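You operate a simulated robot arm through the tools that you are given. There is no shell and no other tool.

The job below is to be done with a simulated robot arm. You get a single attempt, and the scene is never put back.

## Task
The drawer sticks: wax the pale patch on its runner, then push it shut.
Fine: use the grey pad and put it back; the lid lies on the ledge meanwhile, then back on the wax tin. A coat counts when it lies all over at full strength: go over it till it gets no stronger.

It is judged by the outcome, as a careful person would: the job done as asked, and still so three seconds after it is handed in. It fails if anything else is knocked over, pushed out of place, dropped, spilled or broken. Lids that push on must go on centred and level and be pressed home; caps that screw on are set level and turned clockwise until they are tight.

## Robot
A 7-joint arm with a two-finger gripper, fixed in place. Base frame: the origin is at the foot of the arm, x ahead of it, y to its left, z up; the work surface is at about z = 77.9. Readings come in cm, degrees, newtons and seconds.
With the tool pointing down near the work surface it reaches from about 38 to 78 cm from the base axis. Its first joint turns from -143.0 to 143.0 degrees. Payload 2.45 kg.
The TCP is the grasp point between the finger pads, 2.6 cm short of the fingertips. In the tool frame z runs along the fingers and y along their closing line. The gripper opens to 9.6 cm. The gripper's body begins 6.9 cm behind the TCP.
Orientation is that of the tool frame in the base frame, as [roll, pitch, yaw] about the fixed x, y, z axes, in that order (R = Rz(yaw) Ry(pitch) Rx(roll)). With the fingers straight down and closing along the base's y, the tool's x points along the base's -x, its y along +y and its z along -z.

## Interface
- The arm moves only by the tool jog_arm. Its argument "deltas" is a list of rows, each a list of 3 entries, a list of its own where there are three numbers: the turn, a rotation vector about the tool's x, y, z in degrees, then the shift along the tool's x, y, z in mm, then the closure in counts, from 0 (fully open) to 255 (shut). In form: [[[wx, wy, wz], [x, y, z], jaw], ...]. A call has 1 to 20 rows; each row shifts and turns the commanded pose from where the row before left it, along the tool's axes as they then stand. A row lasts 0.2 s, in which the tool goes at most 5 cm and 8.6 degrees; a call with a longer step from one row to the next is refused whole, and so is a gripper value outside its range. Where a pose cannot be reached the arm comes as near as it can. A force on the tool above 40 N (or 10 N above the force at the start of the call, whichever is more), or a blocked arm, ends the call early, and 0.2 s more pass. Each finger halts on what it meets, pressing with about 40 N; the grip force reading is that of the motor and also rises with nothing between the fingers. The clock runs only during rows and for 0.2 s after the last one: add rows that do not move to give the fingers time. It gives the time, the measured TCP pose, the force on the tool (base axes), the opening and the grip force at its end, in the units of the frame above (readings bear some noise), with the torque about the TCP (base axes, N m) and any sound that the robot's microphone picked up.
- Cameras (640 x 400 px; columns grow to the right, rows downward): "scene" is fixed at [40.14, 65.03, 162.92]; the picture's right is [-0.99, 0.14, 0.00], its down [0.14, 0.96, -0.23] and it looks along [-0.03, -0.22, -0.97] (base axes); focal length 304 px, centre (320, 200). "wrist" rides on the gripper at [8.2, 0.3, -9.8] in the tool frame; the picture's right is [-0.04, 1.00, 0.00], its down [-0.73, -0.03, -0.68] and it looks along [-0.68, -0.03, 0.73] (tool axes); focal length 256 px, centre (320, 200). There is no depth. A picture from a camera that has moved, and an enlarged one, comes with that camera's place and axes in the base frame and with its lens.
- snapshot(camera): a new picture of that camera. It takes no simulated time.
- move_column(by): slides the trunk up (or, below 0, down) by that many cm; the arm rides with it, the base frame stays. It gives what a move gives, with no picture.
- zoom(camera, box): a new picture of the part [left, top, right, bottom] of that camera's present view, enlarged. It takes no simulated time.
- sign_off(): hands the job in; it is judged then, once.

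Nothing tells you positions but the pictures and the camera data. Unless the task says otherwise, let go and move clear before handing in.

The tools are called as a command line: name --argument value ..., lists and objects as JSON in quotes. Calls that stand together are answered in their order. jog_arm: Moves the arm, as the interface text tells. Its arguments: {"type":"object","properties":{"deltas":{"type":"array"}},"required":["deltas"]} The other tools are called the same way: move_column (by) slides the trunk up or down; snapshot (camera) takes a picture; zoom (camera, box) takes an enlarged picture of a part of a camera's view; sign_off () hands the job in.

At the start:

```text
time: 0.0
ee_pos: [37.89, 44.5, 116.49]
tcp_rot: [-180.0, 0.0, 179.9]
contact_force: [0.8, 0.4, -0.6]
wrist_torque: [0.01, 0.0, 0.0]
width: 9.57
finger_force: 0.2
trunk travel left (down, up): [-57.5, 6.5]
```

scene: 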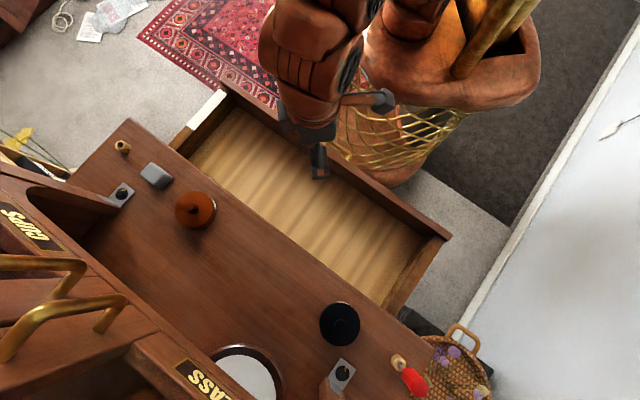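
wrist: 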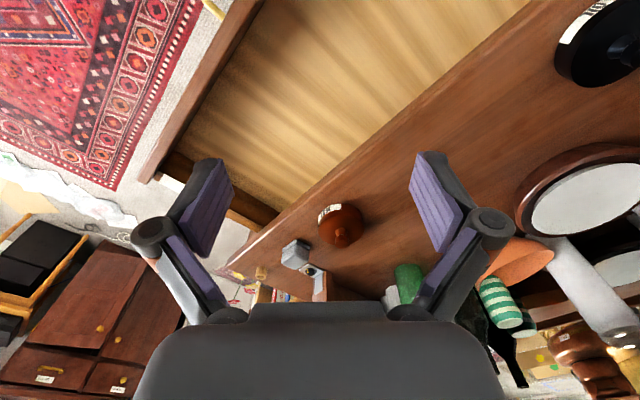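

I see a dresser with an open drawer, a brown lidded tin, a grey pad, a black lidded tin and a pale patch on the far runner of the drawer. I'll look closer before moving anything.

zoom --camera "scene" --box '[80, 70, 280, 250]'

zoom --camera "scene" --box '[280, 280, 500, 400]'

zoom --camera "scene" --box '[0, 180, 300, 400]'

zoom --camera "wrist" --box '[220, 170, 420, 310]'

```text
2.22 times, centred on (180, 160) of scene
camera zoom: at [40.14, 65.03, 162.92], right [-0.99, 0.14, 0.0], down [0.14, 0.96, -0.23], along [-0.03, -0.22, -0.97], focal length 676 px, centre (631, 289)
```

zoom: 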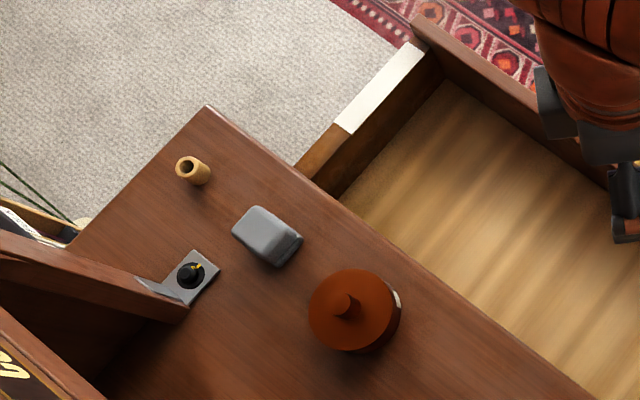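

```text
2.91 times, centred on (390, 340) of scene
camera zoom: at [40.14, 65.03, 162.92], right [-0.99, 0.14, 0.0], down [0.14, 0.96, -0.23], along [-0.03, -0.22, -0.97], focal length 884 px, centre (116, -207)
```

zoom: 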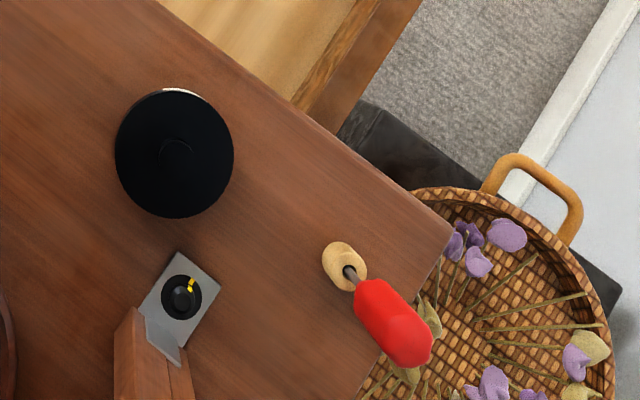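

```text
1.82 times, centred on (150, 290) of scene
camera zoom: at [40.14, 65.03, 162.92], right [-0.99, 0.14, 0.0], down [0.14, 0.96, -0.23], along [-0.03, -0.22, -0.97], focal length 553 px, centre (629, 36)
```

zoom: 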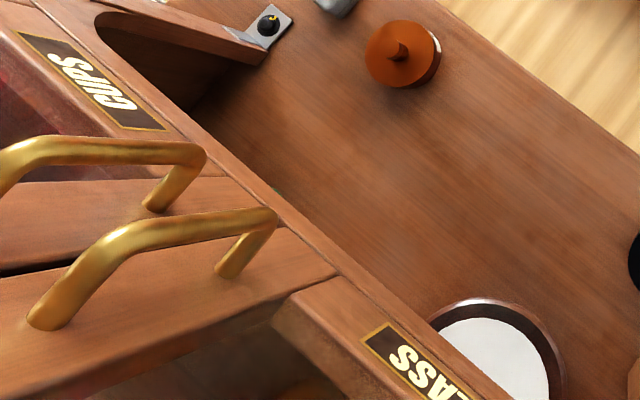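

```text
2.86 times, centred on (320, 240) of wrist
camera zoom: at [29.69, 44.9, 126.48], right [0.04, 1.0, 0.0], down [0.73, -0.03, 0.68], along [0.68, -0.03, -0.73], focal length 731 px, centre (320, 86)
```

zoom: 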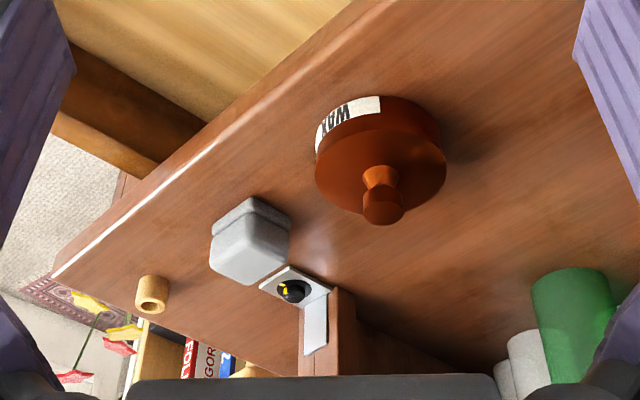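

The brown tin labelled WAX, the grey pad beside it and the pale patch on the drawer's side runner are clear. The counter looks higher than the drawer, so I'll turn the wrist to face the counter squarely and get closer views to fix positions.

jog_arm --deltas '[[[0, 0, -7.5], [0, 0, 0], 0], [[0, 0, -7.5], [0, 0, 0], 0], [[0, 0, -7.5], [0, 0, 0], 0], [[0, 0, -7.5], [0, 0, 0], 0], [[0, 0, -7.5], [0, 0, 0], 0], [[0, 0, -7.5], [0, 0, 0], 0], [[0, 0, 0], [0, 0, 0], 0]]'

snapshot --camera "wrist"

snapshot --camera "scene"

```text
time: 1.6
ee_pos: [37.81, 44.69, 116.46]
tcp_rot: [-180.0, -0.1, -134.9]
contact_force: [0.8, -0.4, 0.0]
wrist_torque: [-0.01, -0.01, 0.02]
width: 9.57
finger_force: 0.1
trunk travel left (down, up): [-57.5, 6.5]
```

```text
taken
camera wrist: at [31.88, 39.06, 126.5], right [-0.68, 0.73, 0.0], down [0.54, 0.5, 0.68], along [0.5, 0.46, -0.73], focal length 256 px, centre (320, 200)
```

wrist: 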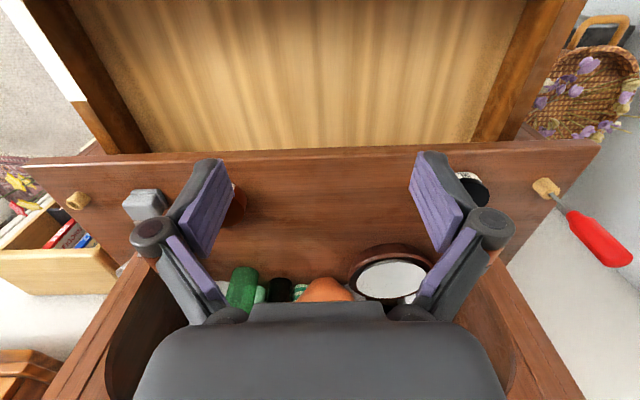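

```text
taken
```

scene: 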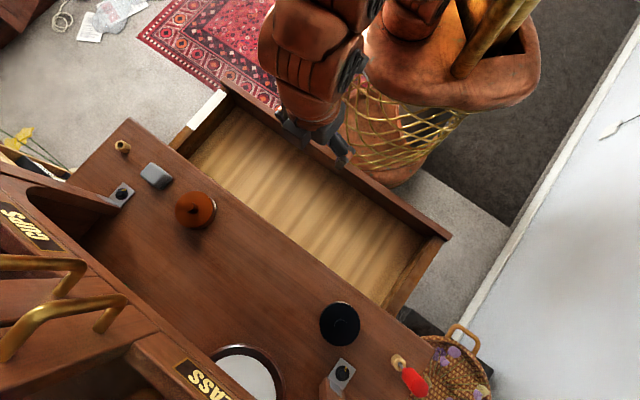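

jog_arm --deltas '[[[0, 0, 0], [0, -40, 0], 0], [[0, 0, 0], [0, -40, 0], 0], [[0, 0, 0], [0, -40, 0], 0], [[0, 0, 0], [0, -40, 0], 0], [[0, 0, 0], [0, -40, 0], 0], [[0, 0, 0], [0, -40, 0], 0], [[0, 0, 0], [0, 0, 0], 0]]'

snapshot --camera "wrist"

snapshot --camera "scene"

```text
time: 3.2
ee_pos: [54.57, 27.73, 116.55]
tcp_rot: [179.9, 0.0, -135.0]
contact_force: [-0.3, 0.0, -0.2]
wrist_torque: [0.03, 0.02, -0.02]
width: 9.62
finger_force: 0.1
trunk travel left (down, up): [-57.5, 6.5]
```

```text
taken
camera wrist: at [48.57, 22.13, 126.54], right [-0.68, 0.73, 0.0], down [0.54, 0.5, 0.68], along [0.5, 0.46, -0.73], focal length 256 px, centre (320, 200)
```

wrist: 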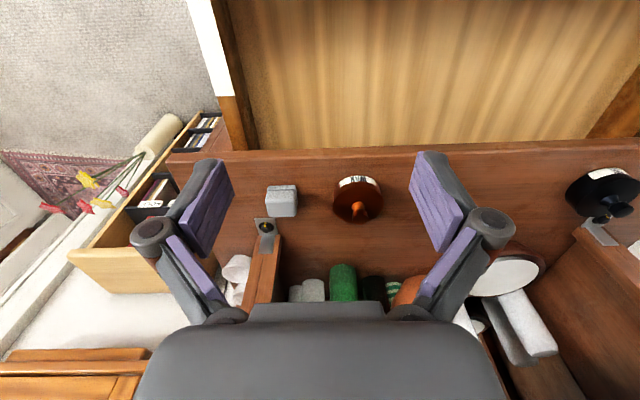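

```text
taken
```

scene: 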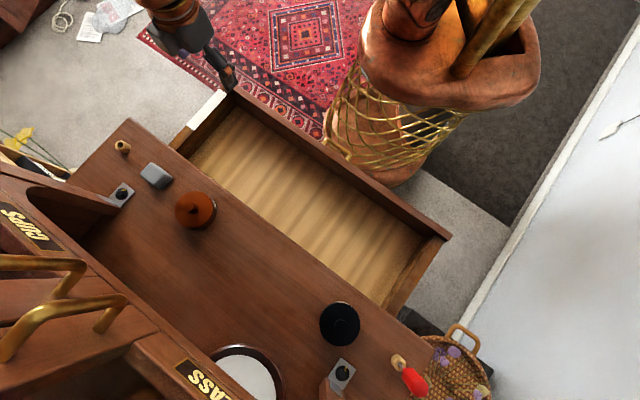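

zoom --camera "wrist" --box '[240, 140, 440, 265]'

zoom --camera "wrist" --box '[160, 0, 320, 160]'

zoom --camera "wrist" --box '[480, 100, 640, 260]'

zoom --camera "scene" --box '[140, 70, 260, 170]'

```text
3.20 times, centred on (340, 202) of wrist
camera zoom: at [48.57, 22.13, 126.54], right [-0.68, 0.73, 0.0], down [0.54, 0.5, 0.68], along [0.5, 0.46, -0.73], focal length 819 px, centre (256, 192)
```

zoom: 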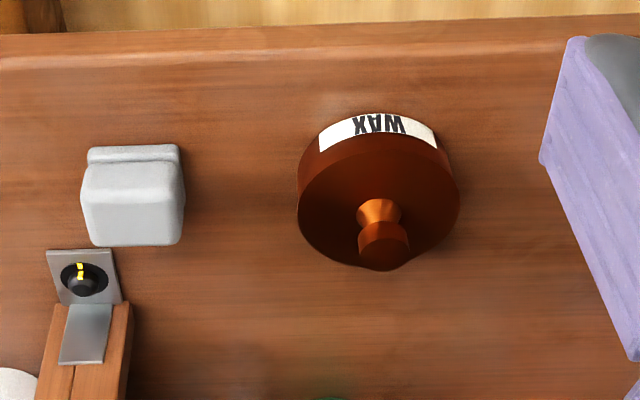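

```text
2.50 times, centred on (240, 80) of wrist
camera zoom: at [48.57, 22.13, 126.54], right [-0.68, 0.73, 0.0], down [0.54, 0.5, 0.68], along [0.5, 0.46, -0.73], focal length 640 px, centre (520, 500)
```

zoom: 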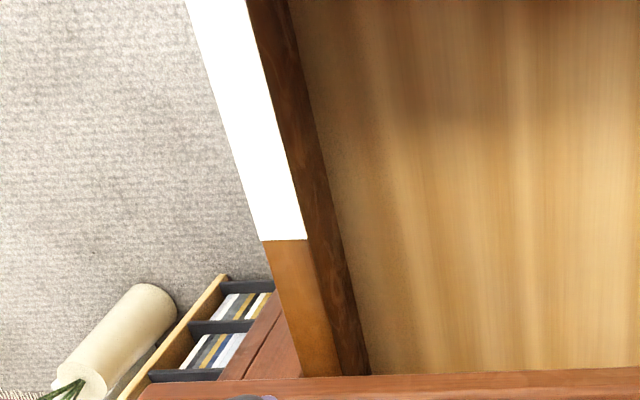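

```text
2.50 times, centred on (560, 180) of wrist
camera zoom: at [48.57, 22.13, 126.54], right [-0.68, 0.73, 0.0], down [0.54, 0.5, 0.68], along [0.5, 0.46, -0.73], focal length 640 px, centre (-280, 250)
```

zoom: 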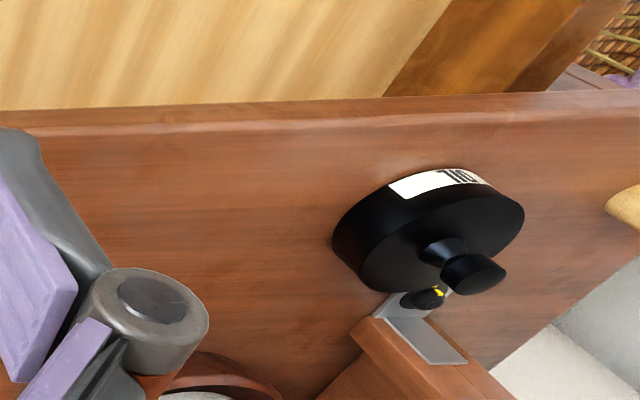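

```text
4.00 times, centred on (200, 120) of scene
camera zoom: at [40.14, 65.03, 162.92], right [-0.99, 0.14, 0.0], down [0.14, 0.96, -0.23], along [-0.03, -0.22, -0.97], focal length 1216 px, centre (800, 520)
```

zoom: 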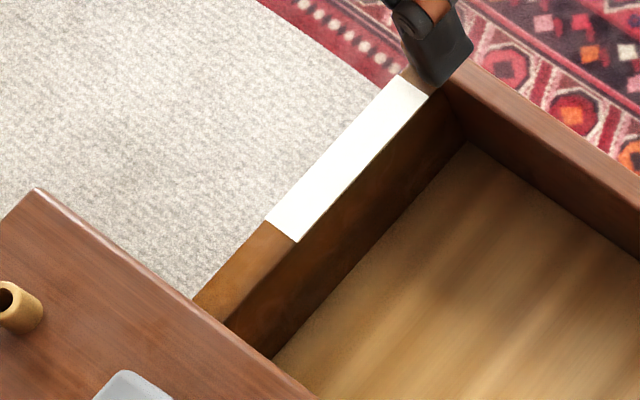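

The counter top works out at about z 91.5, the tin lid at about z 95, and the patch at about z 85 on the drawer's left side. I'll move above the tin, to check reach and get a closer view.

jog_arm --deltas '[[[0, 0, 0], [-30, 10, 0], 0], [[0, 0, 0], [-30, 10, 0], 0], [[0, 0, 0], [-30, 10, 0], 0], [[0, 0, 0], [-30, 10, 0], 0], [[0, 0, 0], [-30, 10, 15], 0], [[0, 0, 0], [-30, 6, 20], 0], [[0, 0, 0], [-20, 0, 20], 0], [[0, 0, 0], [0, 0, 15], 0], [[0, 0, 0], [0, 0, 0], 0], [[0, 0, 0], [0, 0, 0], 0]]'

snapshot --camera "wrist"

snapshot --camera "scene"

```text
time: 5.4
ee_pos: [59.82, 37.35, 107.88]
tcp_rot: [-180.0, 0.0, -134.9]
contact_force: [0.2, -0.6, 0.4]
wrist_torque: [-0.02, -0.01, -0.02]
width: 9.61
finger_force: 0.1
out of reach, approached as far as the arm can: row 2, 3, 4, 5, 6
trunk travel left (down, up): [-57.5, 6.5]
```

```text
taken
camera wrist: at [53.89, 31.74, 117.95], right [-0.68, 0.73, 0.0], down [0.54, 0.5, 0.68], along [0.5, 0.46, -0.73], focal length 256 px, centre (320, 200)
```

wrist: 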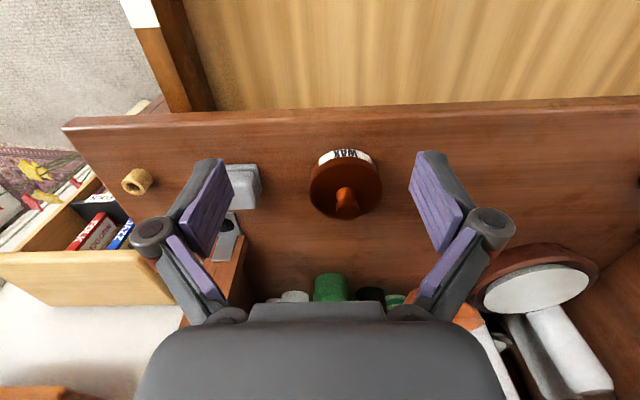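

```text
taken
```

scene: 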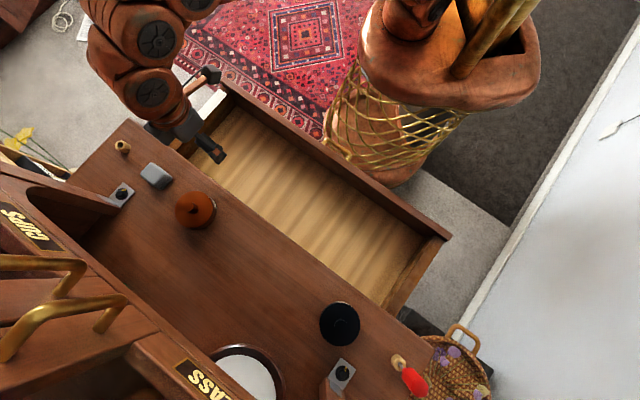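

The arm's straight-down reach runs out at about 70 cm here, and the tin sits about 82 cm out. I'll raise the trunk fully and tilt the tool outward to gain reach.

move_column --by 6.5

jog_arm --deltas '[[[0, -8, 0], [0, 0, 0], 0], [[0, -8, 0], [0, 0, 0], 0], [[0, -8, 0], [0, 0, 0], 0], [[0, 0, 0], [0, 0, 0], 0]]'

snapshot --camera "wrist"

```text
time: 6.4
ee_pos: [59.99, 37.36, 114.3]
tcp_rot: [180.0, 0.0, -135.0]
contact_force: [-0.3, -0.1, -0.1]
wrist_torque: [-0.02, 0.01, 0.03]
width: 9.6
finger_force: 0.1
trunk travel left (down, up): [-64.0, 0.0]
```

```text
time: 7.4
ee_pos: [59.95, 37.25, 114.42]
tcp_rot: [180.0, 24.1, -135.0]
contact_force: [0.3, 0.5, 0.6]
wrist_torque: [0.03, 0.02, -0.02]
width: 9.61
finger_force: 0.2
trunk travel left (down, up): [-64.0, 0.0]
```

```text
taken
camera wrist: at [51.5, 29.42, 120.3], right [-0.68, 0.73, 0.02], down [0.3, 0.26, 0.92], along [0.67, 0.63, -0.39], focal length 256 px, centre (320, 200)
```

wrist: 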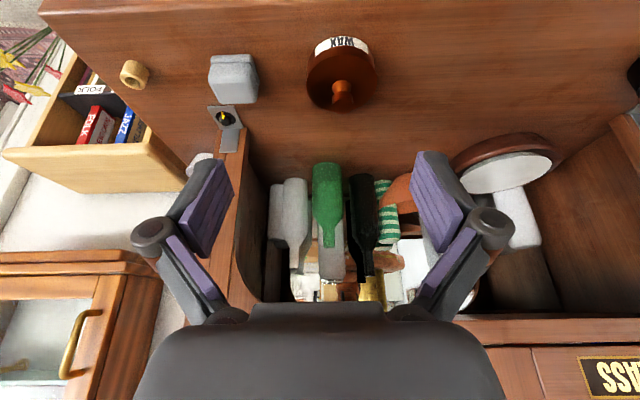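

zoom --camera "wrist" --box '[180, 20, 420, 170]'

zoom --camera "scene" --box '[110, 130, 250, 240]'

```text
2.67 times, centred on (300, 95) of wrist
camera zoom: at [51.5, 29.42, 120.3], right [-0.68, 0.73, 0.02], down [0.3, 0.26, 0.92], along [0.67, 0.63, -0.39], focal length 683 px, centre (373, 480)
```

zoom: 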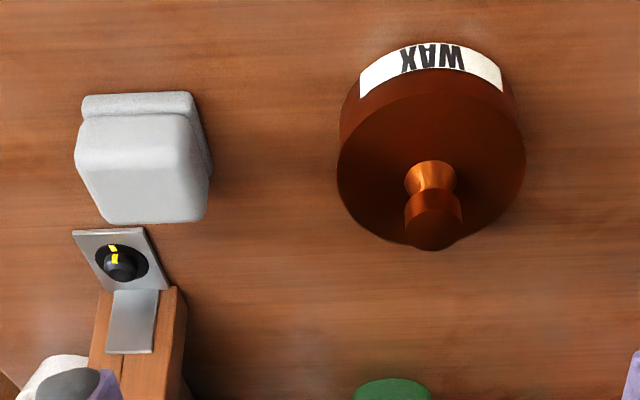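

```text
3.64 times, centred on (180, 185) of scene
camera zoom: at [40.14, 65.03, 162.92], right [-0.99, 0.14, 0.0], down [0.14, 0.96, -0.23], along [-0.03, -0.22, -0.97], focal length 1105 px, centre (829, 254)
```

zoom: 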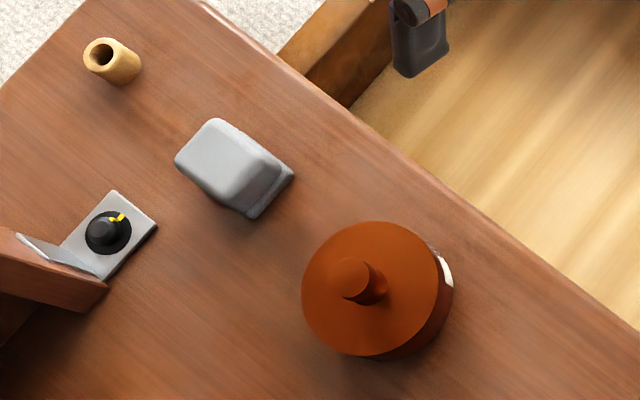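

jog_arm --deltas '[[[0, 0, 0], [-20, 6.6, 26.4], 0], [[0, 0, 0], [-20, 6.6, 26.4], 0], [[0, 0, 0], [-20, 6.6, 26.4], 0], [[0, 0, 0], [-20, 6.6, 26.4], 0], [[0, 0, 0], [0, 0, 0], 0], [[0, 0, 0], [0, 0, 0], 0]]'

snapshot --camera "wrist"

snapshot --camera "scene"

```text
time: 8.8
ee_pos: [66.0, 47.41, 108.15]
tcp_rot: [179.9, 24.0, -135.0]
contact_force: [0.5, -0.1, 0.0]
wrist_torque: [-0.01, 0.0, -0.04]
width: 9.61
finger_force: 0.1
trunk travel left (down, up): [-64.0, 0.0]
```

```text
taken
camera wrist: at [57.77, 39.59, 113.98], right [-0.68, 0.73, 0.02], down [0.3, 0.26, 0.92], along [0.67, 0.63, -0.4], focal length 256 px, centre (320, 200)
```

wrist: 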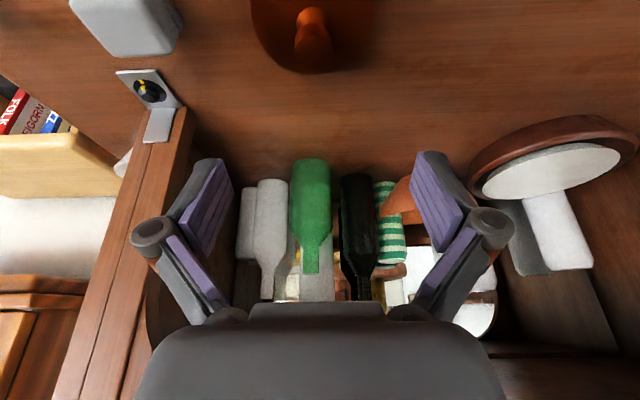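

```text
taken
```

scene: 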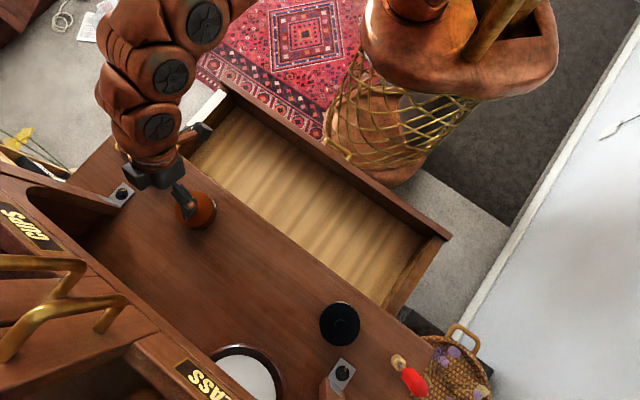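

jog_arm --deltas '[[[0, 0, 0], [0, -2.5, 0], 110], [[0, 0, 0], [0, 0, 0], 110], [[0, 0, 0], [10, 0, 22.6], 110], [[0, 0, 0], [10, 0, 22.6], 110], [[0, 0, 0], [8, 0, 18], 110], [[0, 0, 0], [0, 0, 0], 110]]'

snapshot --camera "wrist"

zoom --camera "scene" --box '[120, 140, 260, 250]'

```text
time: 10.2
ee_pos: [66.55, 47.17, 101.22]
tcp_rot: [-179.9, 23.9, -135.0]
contact_force: [0.2, 0.5, -0.6]
wrist_torque: [-0.02, 0.05, 0.03]
width: 5.45
finger_force: 0.1
trunk travel left (down, up): [-64.0, 0.0]
```

```text
taken
camera wrist: at [58.16, 39.29, 107.05], right [-0.68, 0.73, 0.02], down [0.3, 0.26, 0.92], along [0.67, 0.63, -0.4], focal length 256 px, centre (320, 200)
```

wrist: 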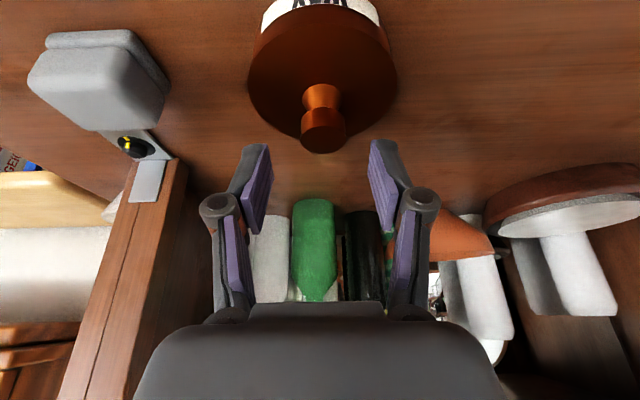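

```text
3.64 times, centred on (190, 195) of scene
camera zoom: at [40.14, 65.03, 162.92], right [-0.99, 0.14, 0.0], down [0.14, 0.96, -0.23], along [-0.03, -0.22, -0.97], focal length 1105 px, centre (793, 218)
```

zoom: 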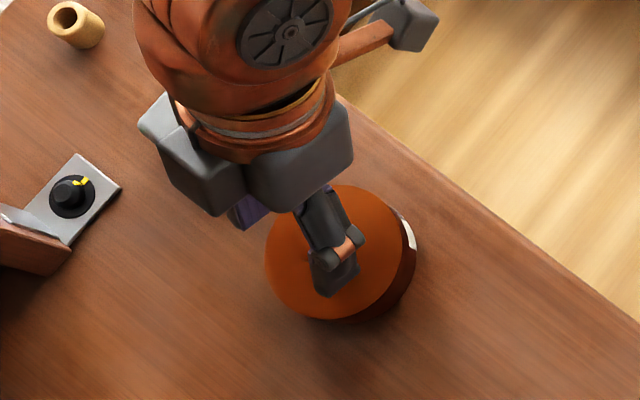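

jog_arm --deltas '[[[0, 0, 0], [6.2, 0.8, 14], 110], [[0, 0, 0], [6.2, 0.7, 12], 110], [[0, 0, 0], [0, 0, 0], 110], [[0, 0, 0], [0, 0, 0], 110]]'

snapshot --camera "wrist"

zoom --camera "scene" --box '[120, 140, 260, 250]'

```text
time: 11.2
ee_pos: [66.34, 47.22, 98.23]
tcp_rot: [-179.9, 24.0, -135.0]
contact_force: [0.1, -0.8, 0.1]
wrist_torque: [-0.02, -0.03, 0.05]
width: 5.48
finger_force: 0.1
trunk travel left (down, up): [-64.0, 0.0]
```

```text
taken
camera wrist: at [57.97, 39.31, 104.1], right [-0.68, 0.73, 0.02], down [0.3, 0.26, 0.92], along [0.67, 0.63, -0.4], focal length 256 px, centre (320, 200)
```

wrist: 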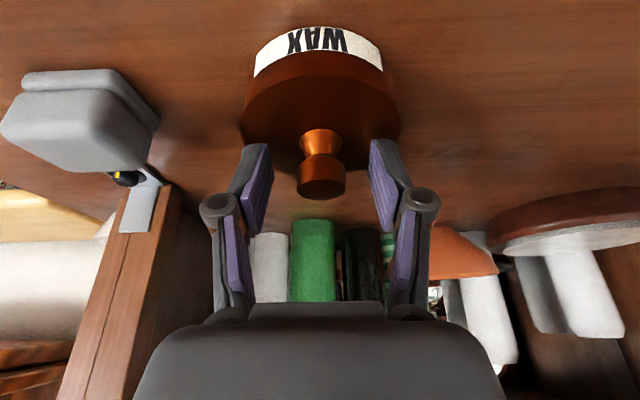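

```text
3.64 times, centred on (190, 195) of scene
camera zoom: at [40.14, 65.03, 162.92], right [-0.99, 0.14, 0.0], down [0.14, 0.96, -0.23], along [-0.03, -0.22, -0.97], focal length 1105 px, centre (793, 218)
```

zoom: 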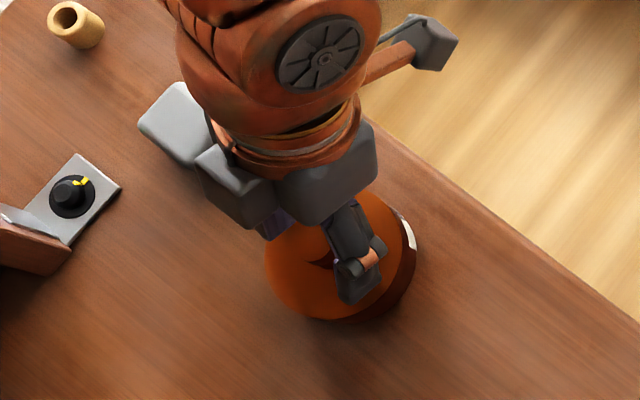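

jog_arm --deltas '[[[0, 0, 0], [0, 0, 0], 180], [[0, 0, 0], [0, 0, 0], 200], [[0, 0, 0], [0, 0, 0], 255], [[0, 0, 0], [0, 0, 0], 255], [[0, 0, 0], [0, 0, 0], 255]]'

snapshot --camera "wrist"

```text
time: 12.4
ee_pos: [66.35, 47.28, 98.28]
tcp_rot: [-180.0, 23.9, -135.0]
contact_force: [-1.0, 2.0, 1.8]
wrist_torque: [0.05, 0.0, 0.03]
width: 2.33
finger_force: 40.0
trunk travel left (down, up): [-64.0, 0.0]
```

```text
taken
camera wrist: at [57.96, 39.32, 104.13], right [-0.68, 0.73, 0.02], down [0.3, 0.26, 0.92], along [0.67, 0.63, -0.39], focal length 256 px, centre (320, 200)
```

wrist: 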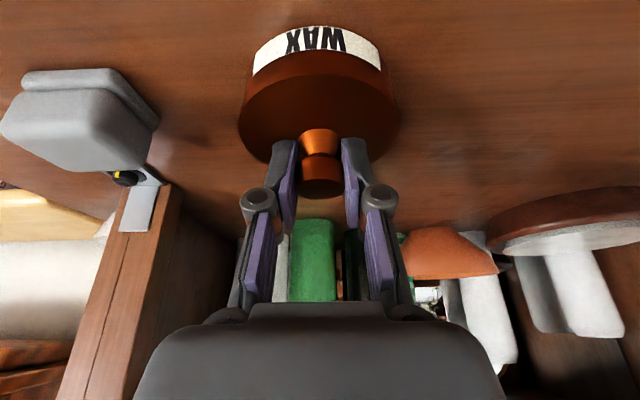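

The knob is gripped at 2.3 cm. I'll pull straight up gently and check that only the lid comes away.

jog_arm --deltas '[[[0, 0, 0], [-1.0, 0, -2.3], 255], [[0, 0, 0], [-1.0, 0, -2.3], 255], [[0, 0, 0], [-1.0, 0, -2.3], 255], [[0, 0, 0], [-1.0, 0, -2.3], 255], [[0, 0, 0], [0, 0, 0], 255]]'

snapshot --camera "wrist"

zoom --camera "scene" --box '[120, 140, 260, 250]'

```text
time: 13.6
ee_pos: [66.41, 47.12, 99.17]
tcp_rot: [-179.9, 24.0, -135.0]
contact_force: [-0.4, -0.2, 0.0]
wrist_torque: [0.01, 0.02, 0.01]
width: 2.35
finger_force: 40.2
trunk travel left (down, up): [-64.0, 0.0]
```

```text
taken
camera wrist: at [57.95, 39.35, 105.09], right [-0.68, 0.73, 0.02], down [0.3, 0.26, 0.92], along [0.67, 0.63, -0.4], focal length 256 px, centre (320, 200)
```

wrist: 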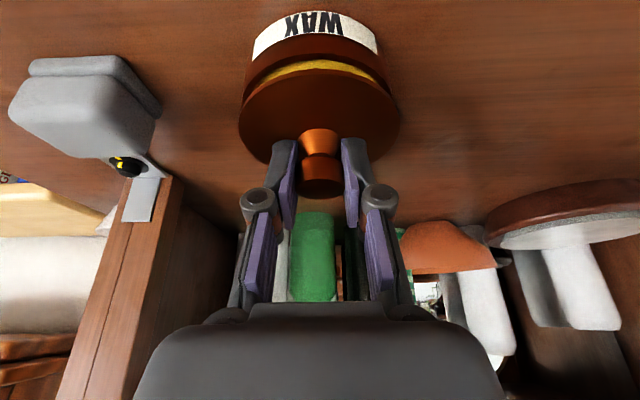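

```text
3.64 times, centred on (190, 195) of scene
camera zoom: at [40.14, 65.03, 162.92], right [-0.99, 0.14, 0.0], down [0.14, 0.96, -0.23], along [-0.03, -0.22, -0.97], focal length 1105 px, centre (793, 218)
```

zoom: 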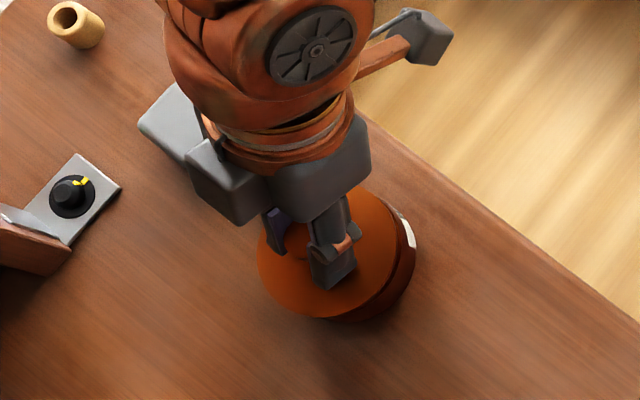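

The lid is off and yellow wax shows below. I'll carry the lid along the counter to the clear stretch to the right of the tin (in the scene view) and set it down there, lowering slowly until it touches.

jog_arm --deltas '[[[0, 0, 0], [-7.1, 0, -16], 255], [[0, 0, 0], [-7.1, 0, -16], 255], [[0, 0, 0], [0, 35, 0], 255], [[0, 0, 0], [0, 35, 0], 255], [[0, 0, 0], [0, 35, 0], 255], [[0, 0, 0], [0, 35, 0], 255], [[0, 0, 0], [0, 35, 0], 255], [[0, 0, 0], [0, 0, 0], 255], [[0, 0, 0], [6, 0, 13.5], 255], [[0, 0, 0], [6, 0, 13.5], 255], [[0, 0, 0], [6, 0, 13.5], 255], [[0, 0, 0], [0, 0, 0], 255], [[0, 0, 0], [0, 0, 0], 255]]'

snapshot --camera "wrist"

zoom --camera "scene" --box '[120, 140, 340, 310]'

```text
time: 16.4
ee_pos: [53.95, 59.75, 98.34]
tcp_rot: [-179.9, 24.0, -135.0]
contact_force: [-0.2, -0.3, 0.3]
wrist_torque: [-0.02, 0.01, 0.04]
width: 2.34
finger_force: 40.0
trunk travel left (down, up): [-64.0, 0.0]
```

```text
taken
camera wrist: at [45.63, 51.8, 104.24], right [-0.68, 0.73, 0.02], down [0.3, 0.26, 0.92], along [0.67, 0.63, -0.4], focal length 256 px, centre (320, 200)
```

wrist: 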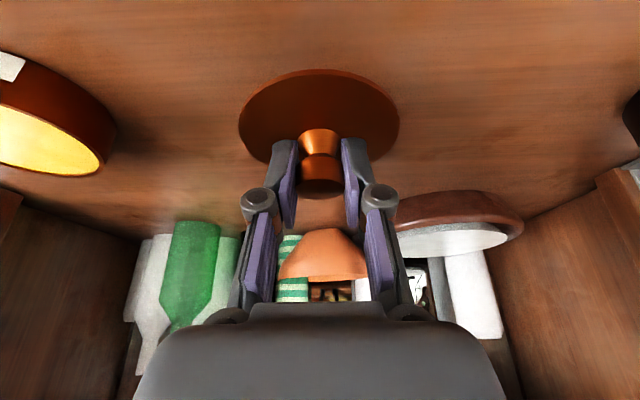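

```text
2.35 times, centred on (230, 225) of scene
camera zoom: at [40.14, 65.03, 162.92], right [-0.99, 0.14, 0.0], down [0.14, 0.96, -0.23], along [-0.03, -0.22, -0.97], focal length 715 px, centre (532, 141)
```

zoom: 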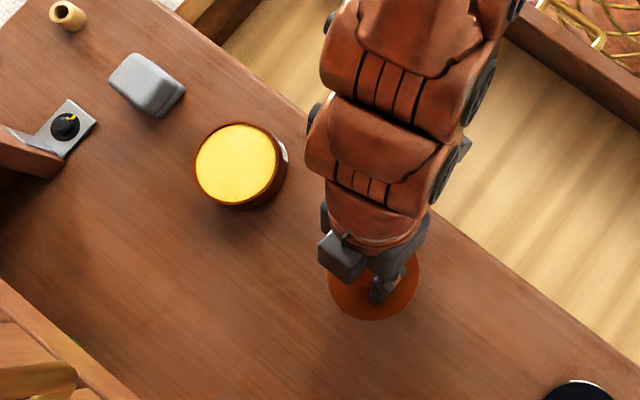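

jog_arm --deltas '[[[0, 0, 0], [2, 0, 4.6], 255], [[0, 0, 0], [2, 0, 4.6], 255], [[0, 0, 0], [2, 0, 4.6], 255], [[0, 0, 0], [0, 0, 0], 255], [[0, 0, 0], [0, 0, 0], 255]]'

snapshot --camera "wrist"

zoom --camera "scene" --box '[120, 140, 340, 310]'

```text
time: 17.6
ee_pos: [54.04, 59.57, 96.98]
tcp_rot: [180.0, 24.0, -135.1]
contact_force: [0.7, 0.3, -0.6]
wrist_torque: [0.0, 0.0, -0.02]
width: 2.34
finger_force: 40.3
trunk travel left (down, up): [-64.0, 0.0]
```

```text
taken
camera wrist: at [45.61, 51.78, 102.68], right [-0.68, 0.73, 0.02], down [0.3, 0.26, 0.92], along [0.67, 0.63, -0.4], focal length 256 px, centre (320, 200)
```

wrist: 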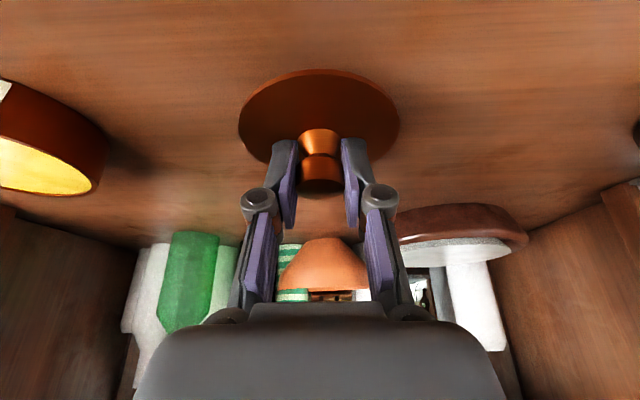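

```text
2.35 times, centred on (230, 225) of scene
camera zoom: at [40.14, 65.03, 162.92], right [-0.99, 0.14, 0.0], down [0.14, 0.96, -0.23], along [-0.03, -0.22, -0.97], focal length 715 px, centre (532, 141)
```

zoom: 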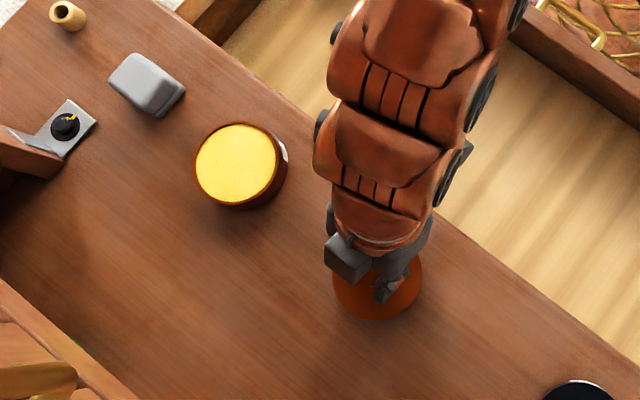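

jog_arm --deltas '[[[0, 0, 0], [0.8, 0, 1.8], 255], [[0, 0, 0], [0.8, 0, 1.8], 255], [[0, 0, 0], [0.8, 0, 1.8], 255], [[0, 0, 0], [0, 0, 0], 255]]'

```text
time: 18.6
ee_pos: [53.97, 59.62, 96.11]
tcp_rot: [-180.0, 24.0, -135.0]
contact_force: [0.0, 0.6, -0.4]
wrist_torque: [-0.01, -0.06, 0.01]
width: 2.34
finger_force: 39.2
trunk travel left (down, up): [-64.0, 0.0]
```

jog_arm --deltas '[[[0, 0, 0], [0.8, 0, 1.8], 255], [[0, 0, 0], [0.8, 0, 1.8], 255], [[0, 0, 0], [0, 0, 0], 255]]'

zoom --camera "wrist" --box '[200, 40, 440, 220]'

```text
time: 19.4
ee_pos: [53.98, 59.52, 95.8]
tcp_rot: [179.9, 24.1, -135.0]
contact_force: [0.1, -0.1, -0.5]
wrist_torque: [-0.02, 0.03, 0.0]
width: 2.33
finger_force: 40.2
trunk travel left (down, up): [-64.0, 0.0]
```

```text
2.22 times, centred on (320, 130) of wrist
camera zoom: at [45.61, 51.73, 101.68], right [-0.68, 0.73, 0.02], down [0.3, 0.26, 0.92], along [0.67, 0.63, -0.4], focal length 569 px, centre (320, 356)
```

zoom: 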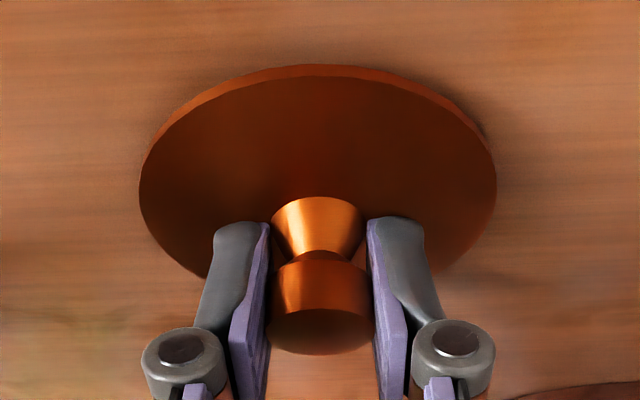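

jog_arm --deltas '[[[0, 0, 0], [0.8, 0, 1.8], 255], [[0, 0, 0], [0.8, 0, 1.8], 255], [[0, 0, 0], [0, 0, 0], 255]]'

zoom --camera "wrist" --box '[200, 40, 440, 220]'

```text
time: 20.2
ee_pos: [53.92, 59.7, 95.49]
tcp_rot: [180.0, 24.0, -135.0]
contact_force: [0.6, 1.1, -1.1]
wrist_torque: [0.02, 0.01, 0.0]
width: 2.36
finger_force: 40.6
trunk travel left (down, up): [-64.0, 0.0]
```

```text
2.22 times, centred on (320, 130) of wrist
camera zoom: at [45.57, 51.68, 101.32], right [-0.68, 0.73, 0.02], down [0.3, 0.26, 0.92], along [0.67, 0.63, -0.4], focal length 569 px, centre (320, 356)
```

zoom: 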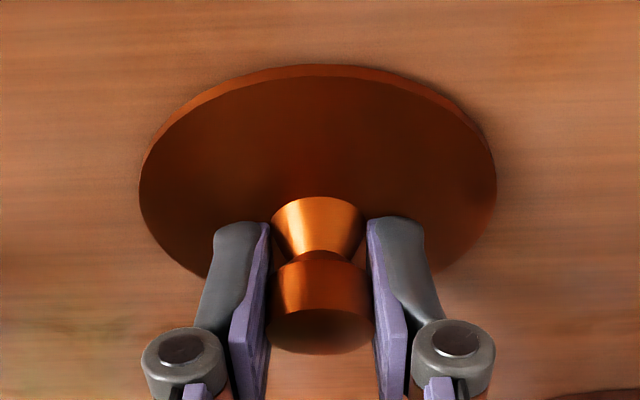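

jog_arm --deltas '[[[0, 0, 0], [0.6, 0, 1.4], 255], [[0, 0, 0], [0.6, 0, 1.4], 255], [[0, 0, 0], [0, 0, 0], 255]]'

zoom --camera "wrist" --box '[200, 40, 440, 220]'

```text
time: 21.0
ee_pos: [53.86, 59.57, 95.22]
tcp_rot: [-179.9, 24.1, -135.0]
contact_force: [-1.3, -2.1, 11.9]
wrist_torque: [-0.12, 0.11, 0.02]
width: 2.33
finger_force: 39.8
trunk travel left (down, up): [-64.0, 0.0]
```

```text
2.22 times, centred on (320, 130) of wrist
camera zoom: at [45.53, 51.73, 101.09], right [-0.68, 0.73, 0.02], down [0.3, 0.26, 0.92], along [0.67, 0.63, -0.39], focal length 569 px, centre (320, 356)
```

zoom: 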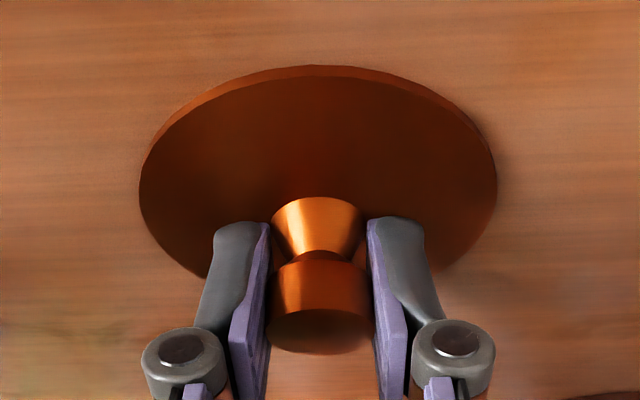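

Contact at about 12 N: the lid is on the counter. I'll ease off a millimetre, let go and rise clear.

jog_arm --deltas '[[[0, 0, 0], [-0.4, 0, -0.9], 255], [[0, 0, 0], [0, 0, 0], 220], [[0, 0, 0], [0, 0, 0], 150], [[0, 0, 0], [0, 0, 0], 110], [[0, 0, 0], [0, 0, 0], 110]]'

zoom --camera "wrist" --box '[200, 40, 440, 220]'

```text
time: 22.2
ee_pos: [53.94, 59.62, 95.26]
tcp_rot: [-179.9, 23.8, -135.0]
contact_force: [0.3, 0.5, 0.4]
wrist_torque: [-0.01, -0.02, 0.04]
width: 5.48
finger_force: 0.0
trunk travel left (down, up): [-64.0, 0.0]
```

```text
2.22 times, centred on (320, 130) of wrist
camera zoom: at [45.55, 51.73, 101.06], right [-0.68, 0.73, 0.02], down [0.3, 0.26, 0.92], along [0.67, 0.63, -0.4], focal length 569 px, centre (320, 356)
```

zoom: 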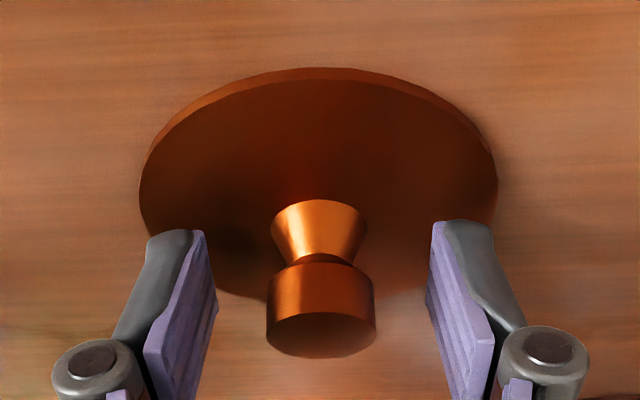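

jog_arm --deltas '[[[0, 0, 0], [-8.1, 0, -18.3], 110], [[0, 0, 0], [-16.3, 0, -36.5], 60], [[0, 0, 0], [-16.3, 0, -36.5], 0], [[0, 0, 0], [0, -38, 0], 0], [[0, 0, 0], [0, -38, 0], 0], [[0, 0, 0], [0, -38, 0], 0], [[0, 0, 0], [0, -38, 0], 0], [[0, 0, 0], [0, -38, 0], 0], [[0, 0, 0], [0, -38, 0], 0], [[0, 0, 0], [0, -38, 0], 0], [[0, 0, 0], [0, -38, 0], 0], [[0, 0, 0], [0, 0, 0], 0], [[0, 0, 0], [0, 0, 0], 0]]'

snapshot --camera "wrist"

snapshot --camera "scene"

```text
time: 25.0
ee_pos: [75.42, 38.11, 105.27]
tcp_rot: [180.0, 23.9, -135.0]
contact_force: [0.8, 0.1, -0.5]
wrist_torque: [-0.01, -0.03, 0.0]
width: 9.6
finger_force: 0.1
trunk travel left (down, up): [-64.0, 0.0]
```

```text
taken
camera wrist: at [67.02, 30.19, 111.11], right [-0.68, 0.73, 0.02], down [0.3, 0.26, 0.92], along [0.67, 0.63, -0.4], focal length 256 px, centre (320, 200)
```

wrist: 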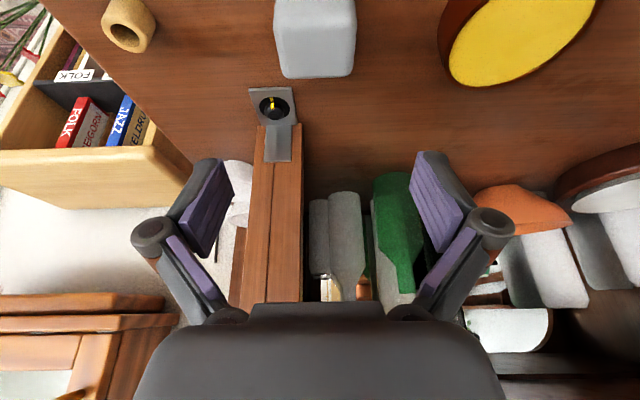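

```text
taken
```

scene: 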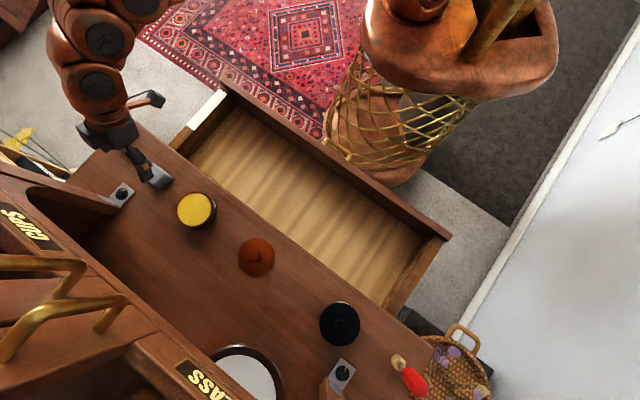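

jog_arm --deltas '[[[0, 0, 0], [10, 0, 18], 0], [[0, 0, 0], [10, -1, 20], 0], [[0, 0, 0], [9.5, 0, 17], 0], [[0, 0, 0], [0, 0, 0], 0], [[0, 0, 0], [0, 0, 0], 0]]'

snapshot --camera "wrist"

zoom --camera "scene" --box '[90, 110, 230, 220]'

```text
time: 26.2
ee_pos: [75.0, 37.75, 99.03]
tcp_rot: [-180.0, 23.9, -135.0]
contact_force: [0.4, 0.5, -0.8]
wrist_torque: [0.01, 0.01, -0.01]
width: 9.58
finger_force: 0.0
trunk travel left (down, up): [-64.0, 0.0]
```

```text
taken
camera wrist: at [66.68, 29.83, 104.82], right [-0.68, 0.73, 0.02], down [0.3, 0.26, 0.92], along [0.67, 0.63, -0.4], focal length 256 px, centre (320, 200)
```

wrist: 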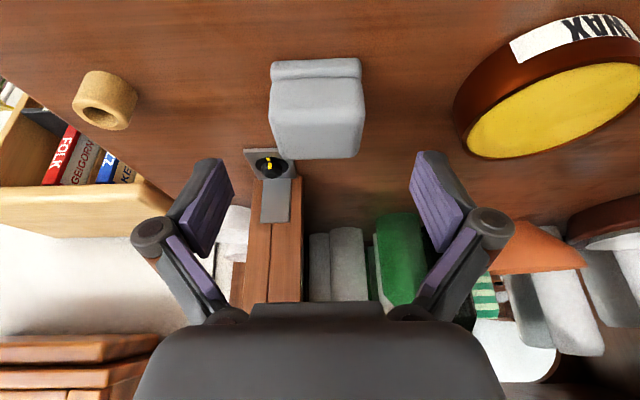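

```text
3.64 times, centred on (160, 165) of scene
camera zoom: at [40.14, 65.03, 162.92], right [-0.99, 0.14, 0.0], down [0.14, 0.96, -0.23], along [-0.03, -0.22, -0.97], focal length 1105 px, centre (902, 327)
```

zoom: 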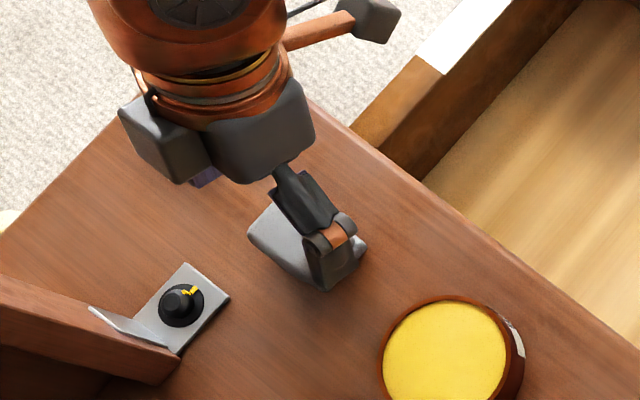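

jog_arm --deltas '[[[0, 0, 0], [5.2, -0.5, 16], 0], [[0, 0, 0], [5.2, -0.5, 15.8], 0], [[0, 0, 0], [0, 0, 0], 0], [[0, 0, 0], [0, 0, 0], 0]]'

snapshot --camera "wrist"

zoom --camera "scene" --box '[90, 110, 230, 220]'

```text
time: 27.2
ee_pos: [75.51, 38.01, 95.68]
tcp_rot: [180.0, 24.0, -135.0]
contact_force: [0.2, 0.1, 0.0]
wrist_torque: [0.0, 0.0, 0.01]
width: 9.61
finger_force: 0.1
trunk travel left (down, up): [-64.0, 0.0]
```

```text
taken
camera wrist: at [67.06, 30.07, 101.58], right [-0.68, 0.73, 0.02], down [0.3, 0.26, 0.92], along [0.67, 0.63, -0.39], focal length 256 px, centre (320, 200)
```

wrist: 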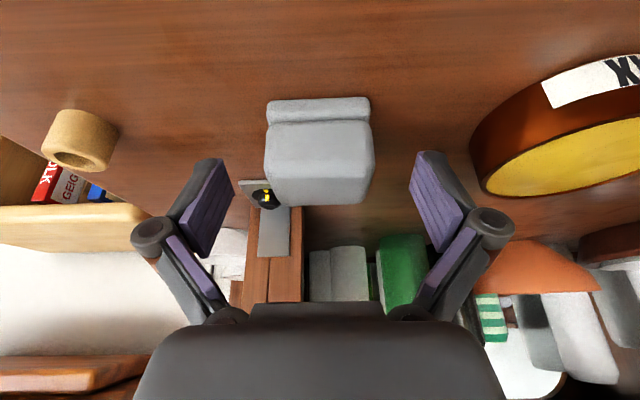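

```text
3.64 times, centred on (160, 165) of scene
camera zoom: at [40.14, 65.03, 162.92], right [-0.99, 0.14, 0.0], down [0.14, 0.96, -0.23], along [-0.03, -0.22, -0.97], focal length 1105 px, centre (902, 327)
```

zoom: 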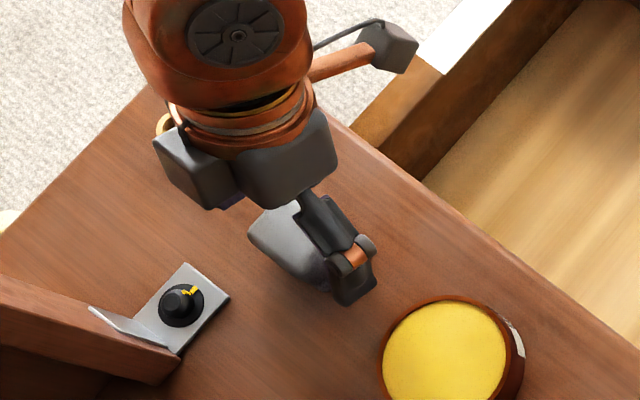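

jog_arm --deltas '[[[0, 0, 0], [0, -0.5, 0], 60], [[0, 0, 0], [0, 0, 0], 100], [[0, 0, 0], [0, 0, 0], 130], [[0, 0, 0], [0, 0, 0], 160], [[0, 0, 0], [0, 0, 0], 200], [[0, 0, 0], [0, 0, 0], 255], [[0, 0, 0], [0, 0, 0], 255]]'

snapshot --camera "wrist"

```text
time: 28.8
ee_pos: [75.36, 37.98, 95.77]
tcp_rot: [-179.9, 24.0, -135.0]
contact_force: [-0.1, 0.6, 2.7]
wrist_torque: [0.06, 0.03, -0.04]
width: 4.89
finger_force: 40.4
trunk travel left (down, up): [-64.0, 0.0]
```

```text
taken
camera wrist: at [67.1, 30.05, 101.57], right [-0.68, 0.73, 0.02], down [0.3, 0.26, 0.92], along [0.67, 0.63, -0.39], focal length 256 px, centre (320, 200)
```

wrist: 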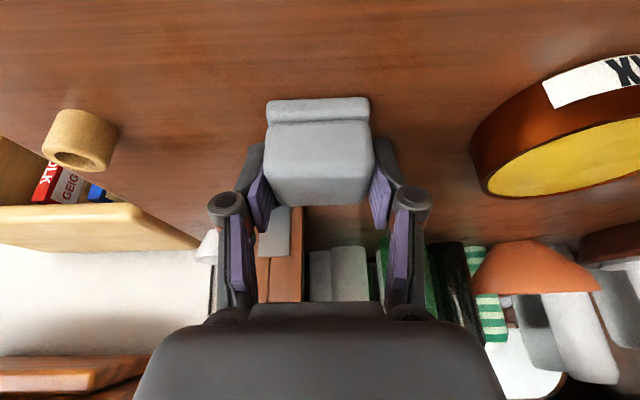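

The pad is held at 4.9 cm. I'll lift it, carry it over the open tin and look before dipping.

jog_arm --deltas '[[[0, 0, 0], [-4, 0, -9.1], 255], [[0, 0, 0], [-10.2, 0, -22.9], 255], [[0, 0, 0], [-10.2, 0, -22.9], 255], [[0, 0, 0], [1, 32.5, -0.5], 255], [[0, 0, 0], [1, 32.5, -0.5], 255], [[0, 0, 0], [1, 32.5, -0.5], 255], [[0, 0, 0], [1, 31, -0.5], 255], [[0, 0, 0], [0, 0, 0], 255], [[0, 0, 0], [0, 0, 0], 255]]'

snapshot --camera "wrist"

zoom --camera "scene" --box '[120, 130, 260, 240]'

```text
time: 30.8
ee_pos: [66.06, 46.62, 101.76]
tcp_rot: [-180.0, 24.0, -135.0]
contact_force: [0.2, -0.2, -0.2]
wrist_torque: [-0.02, -0.04, 0.01]
width: 4.88
finger_force: 40.3
trunk travel left (down, up): [-64.0, 0.0]
```

```text
taken
camera wrist: at [57.75, 38.71, 107.56], right [-0.68, 0.73, 0.02], down [0.3, 0.26, 0.92], along [0.67, 0.63, -0.4], focal length 256 px, centre (320, 200)
```

wrist: 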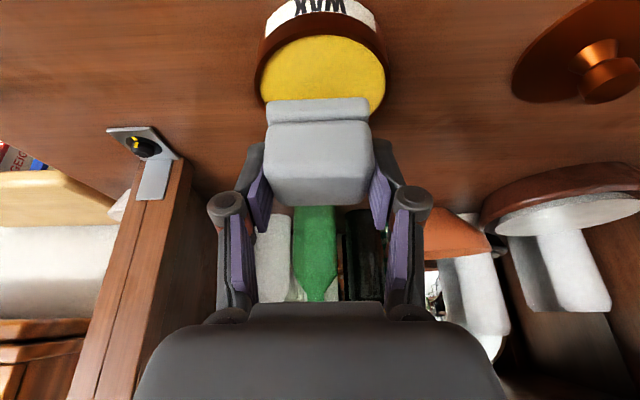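

```text
3.64 times, centred on (190, 185) of scene
camera zoom: at [40.14, 65.03, 162.92], right [-0.99, 0.14, 0.0], down [0.14, 0.96, -0.23], along [-0.03, -0.22, -0.97], focal length 1105 px, centre (793, 254)
```

zoom: 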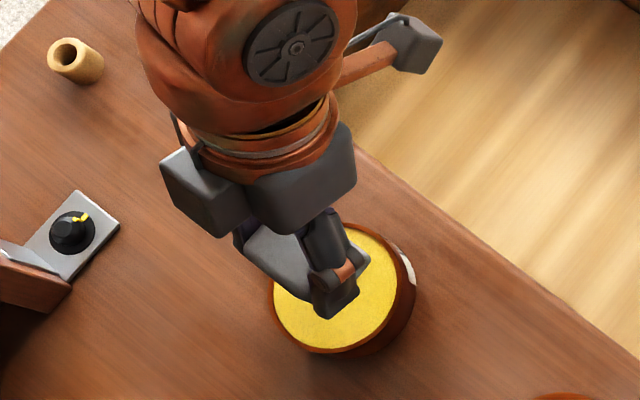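

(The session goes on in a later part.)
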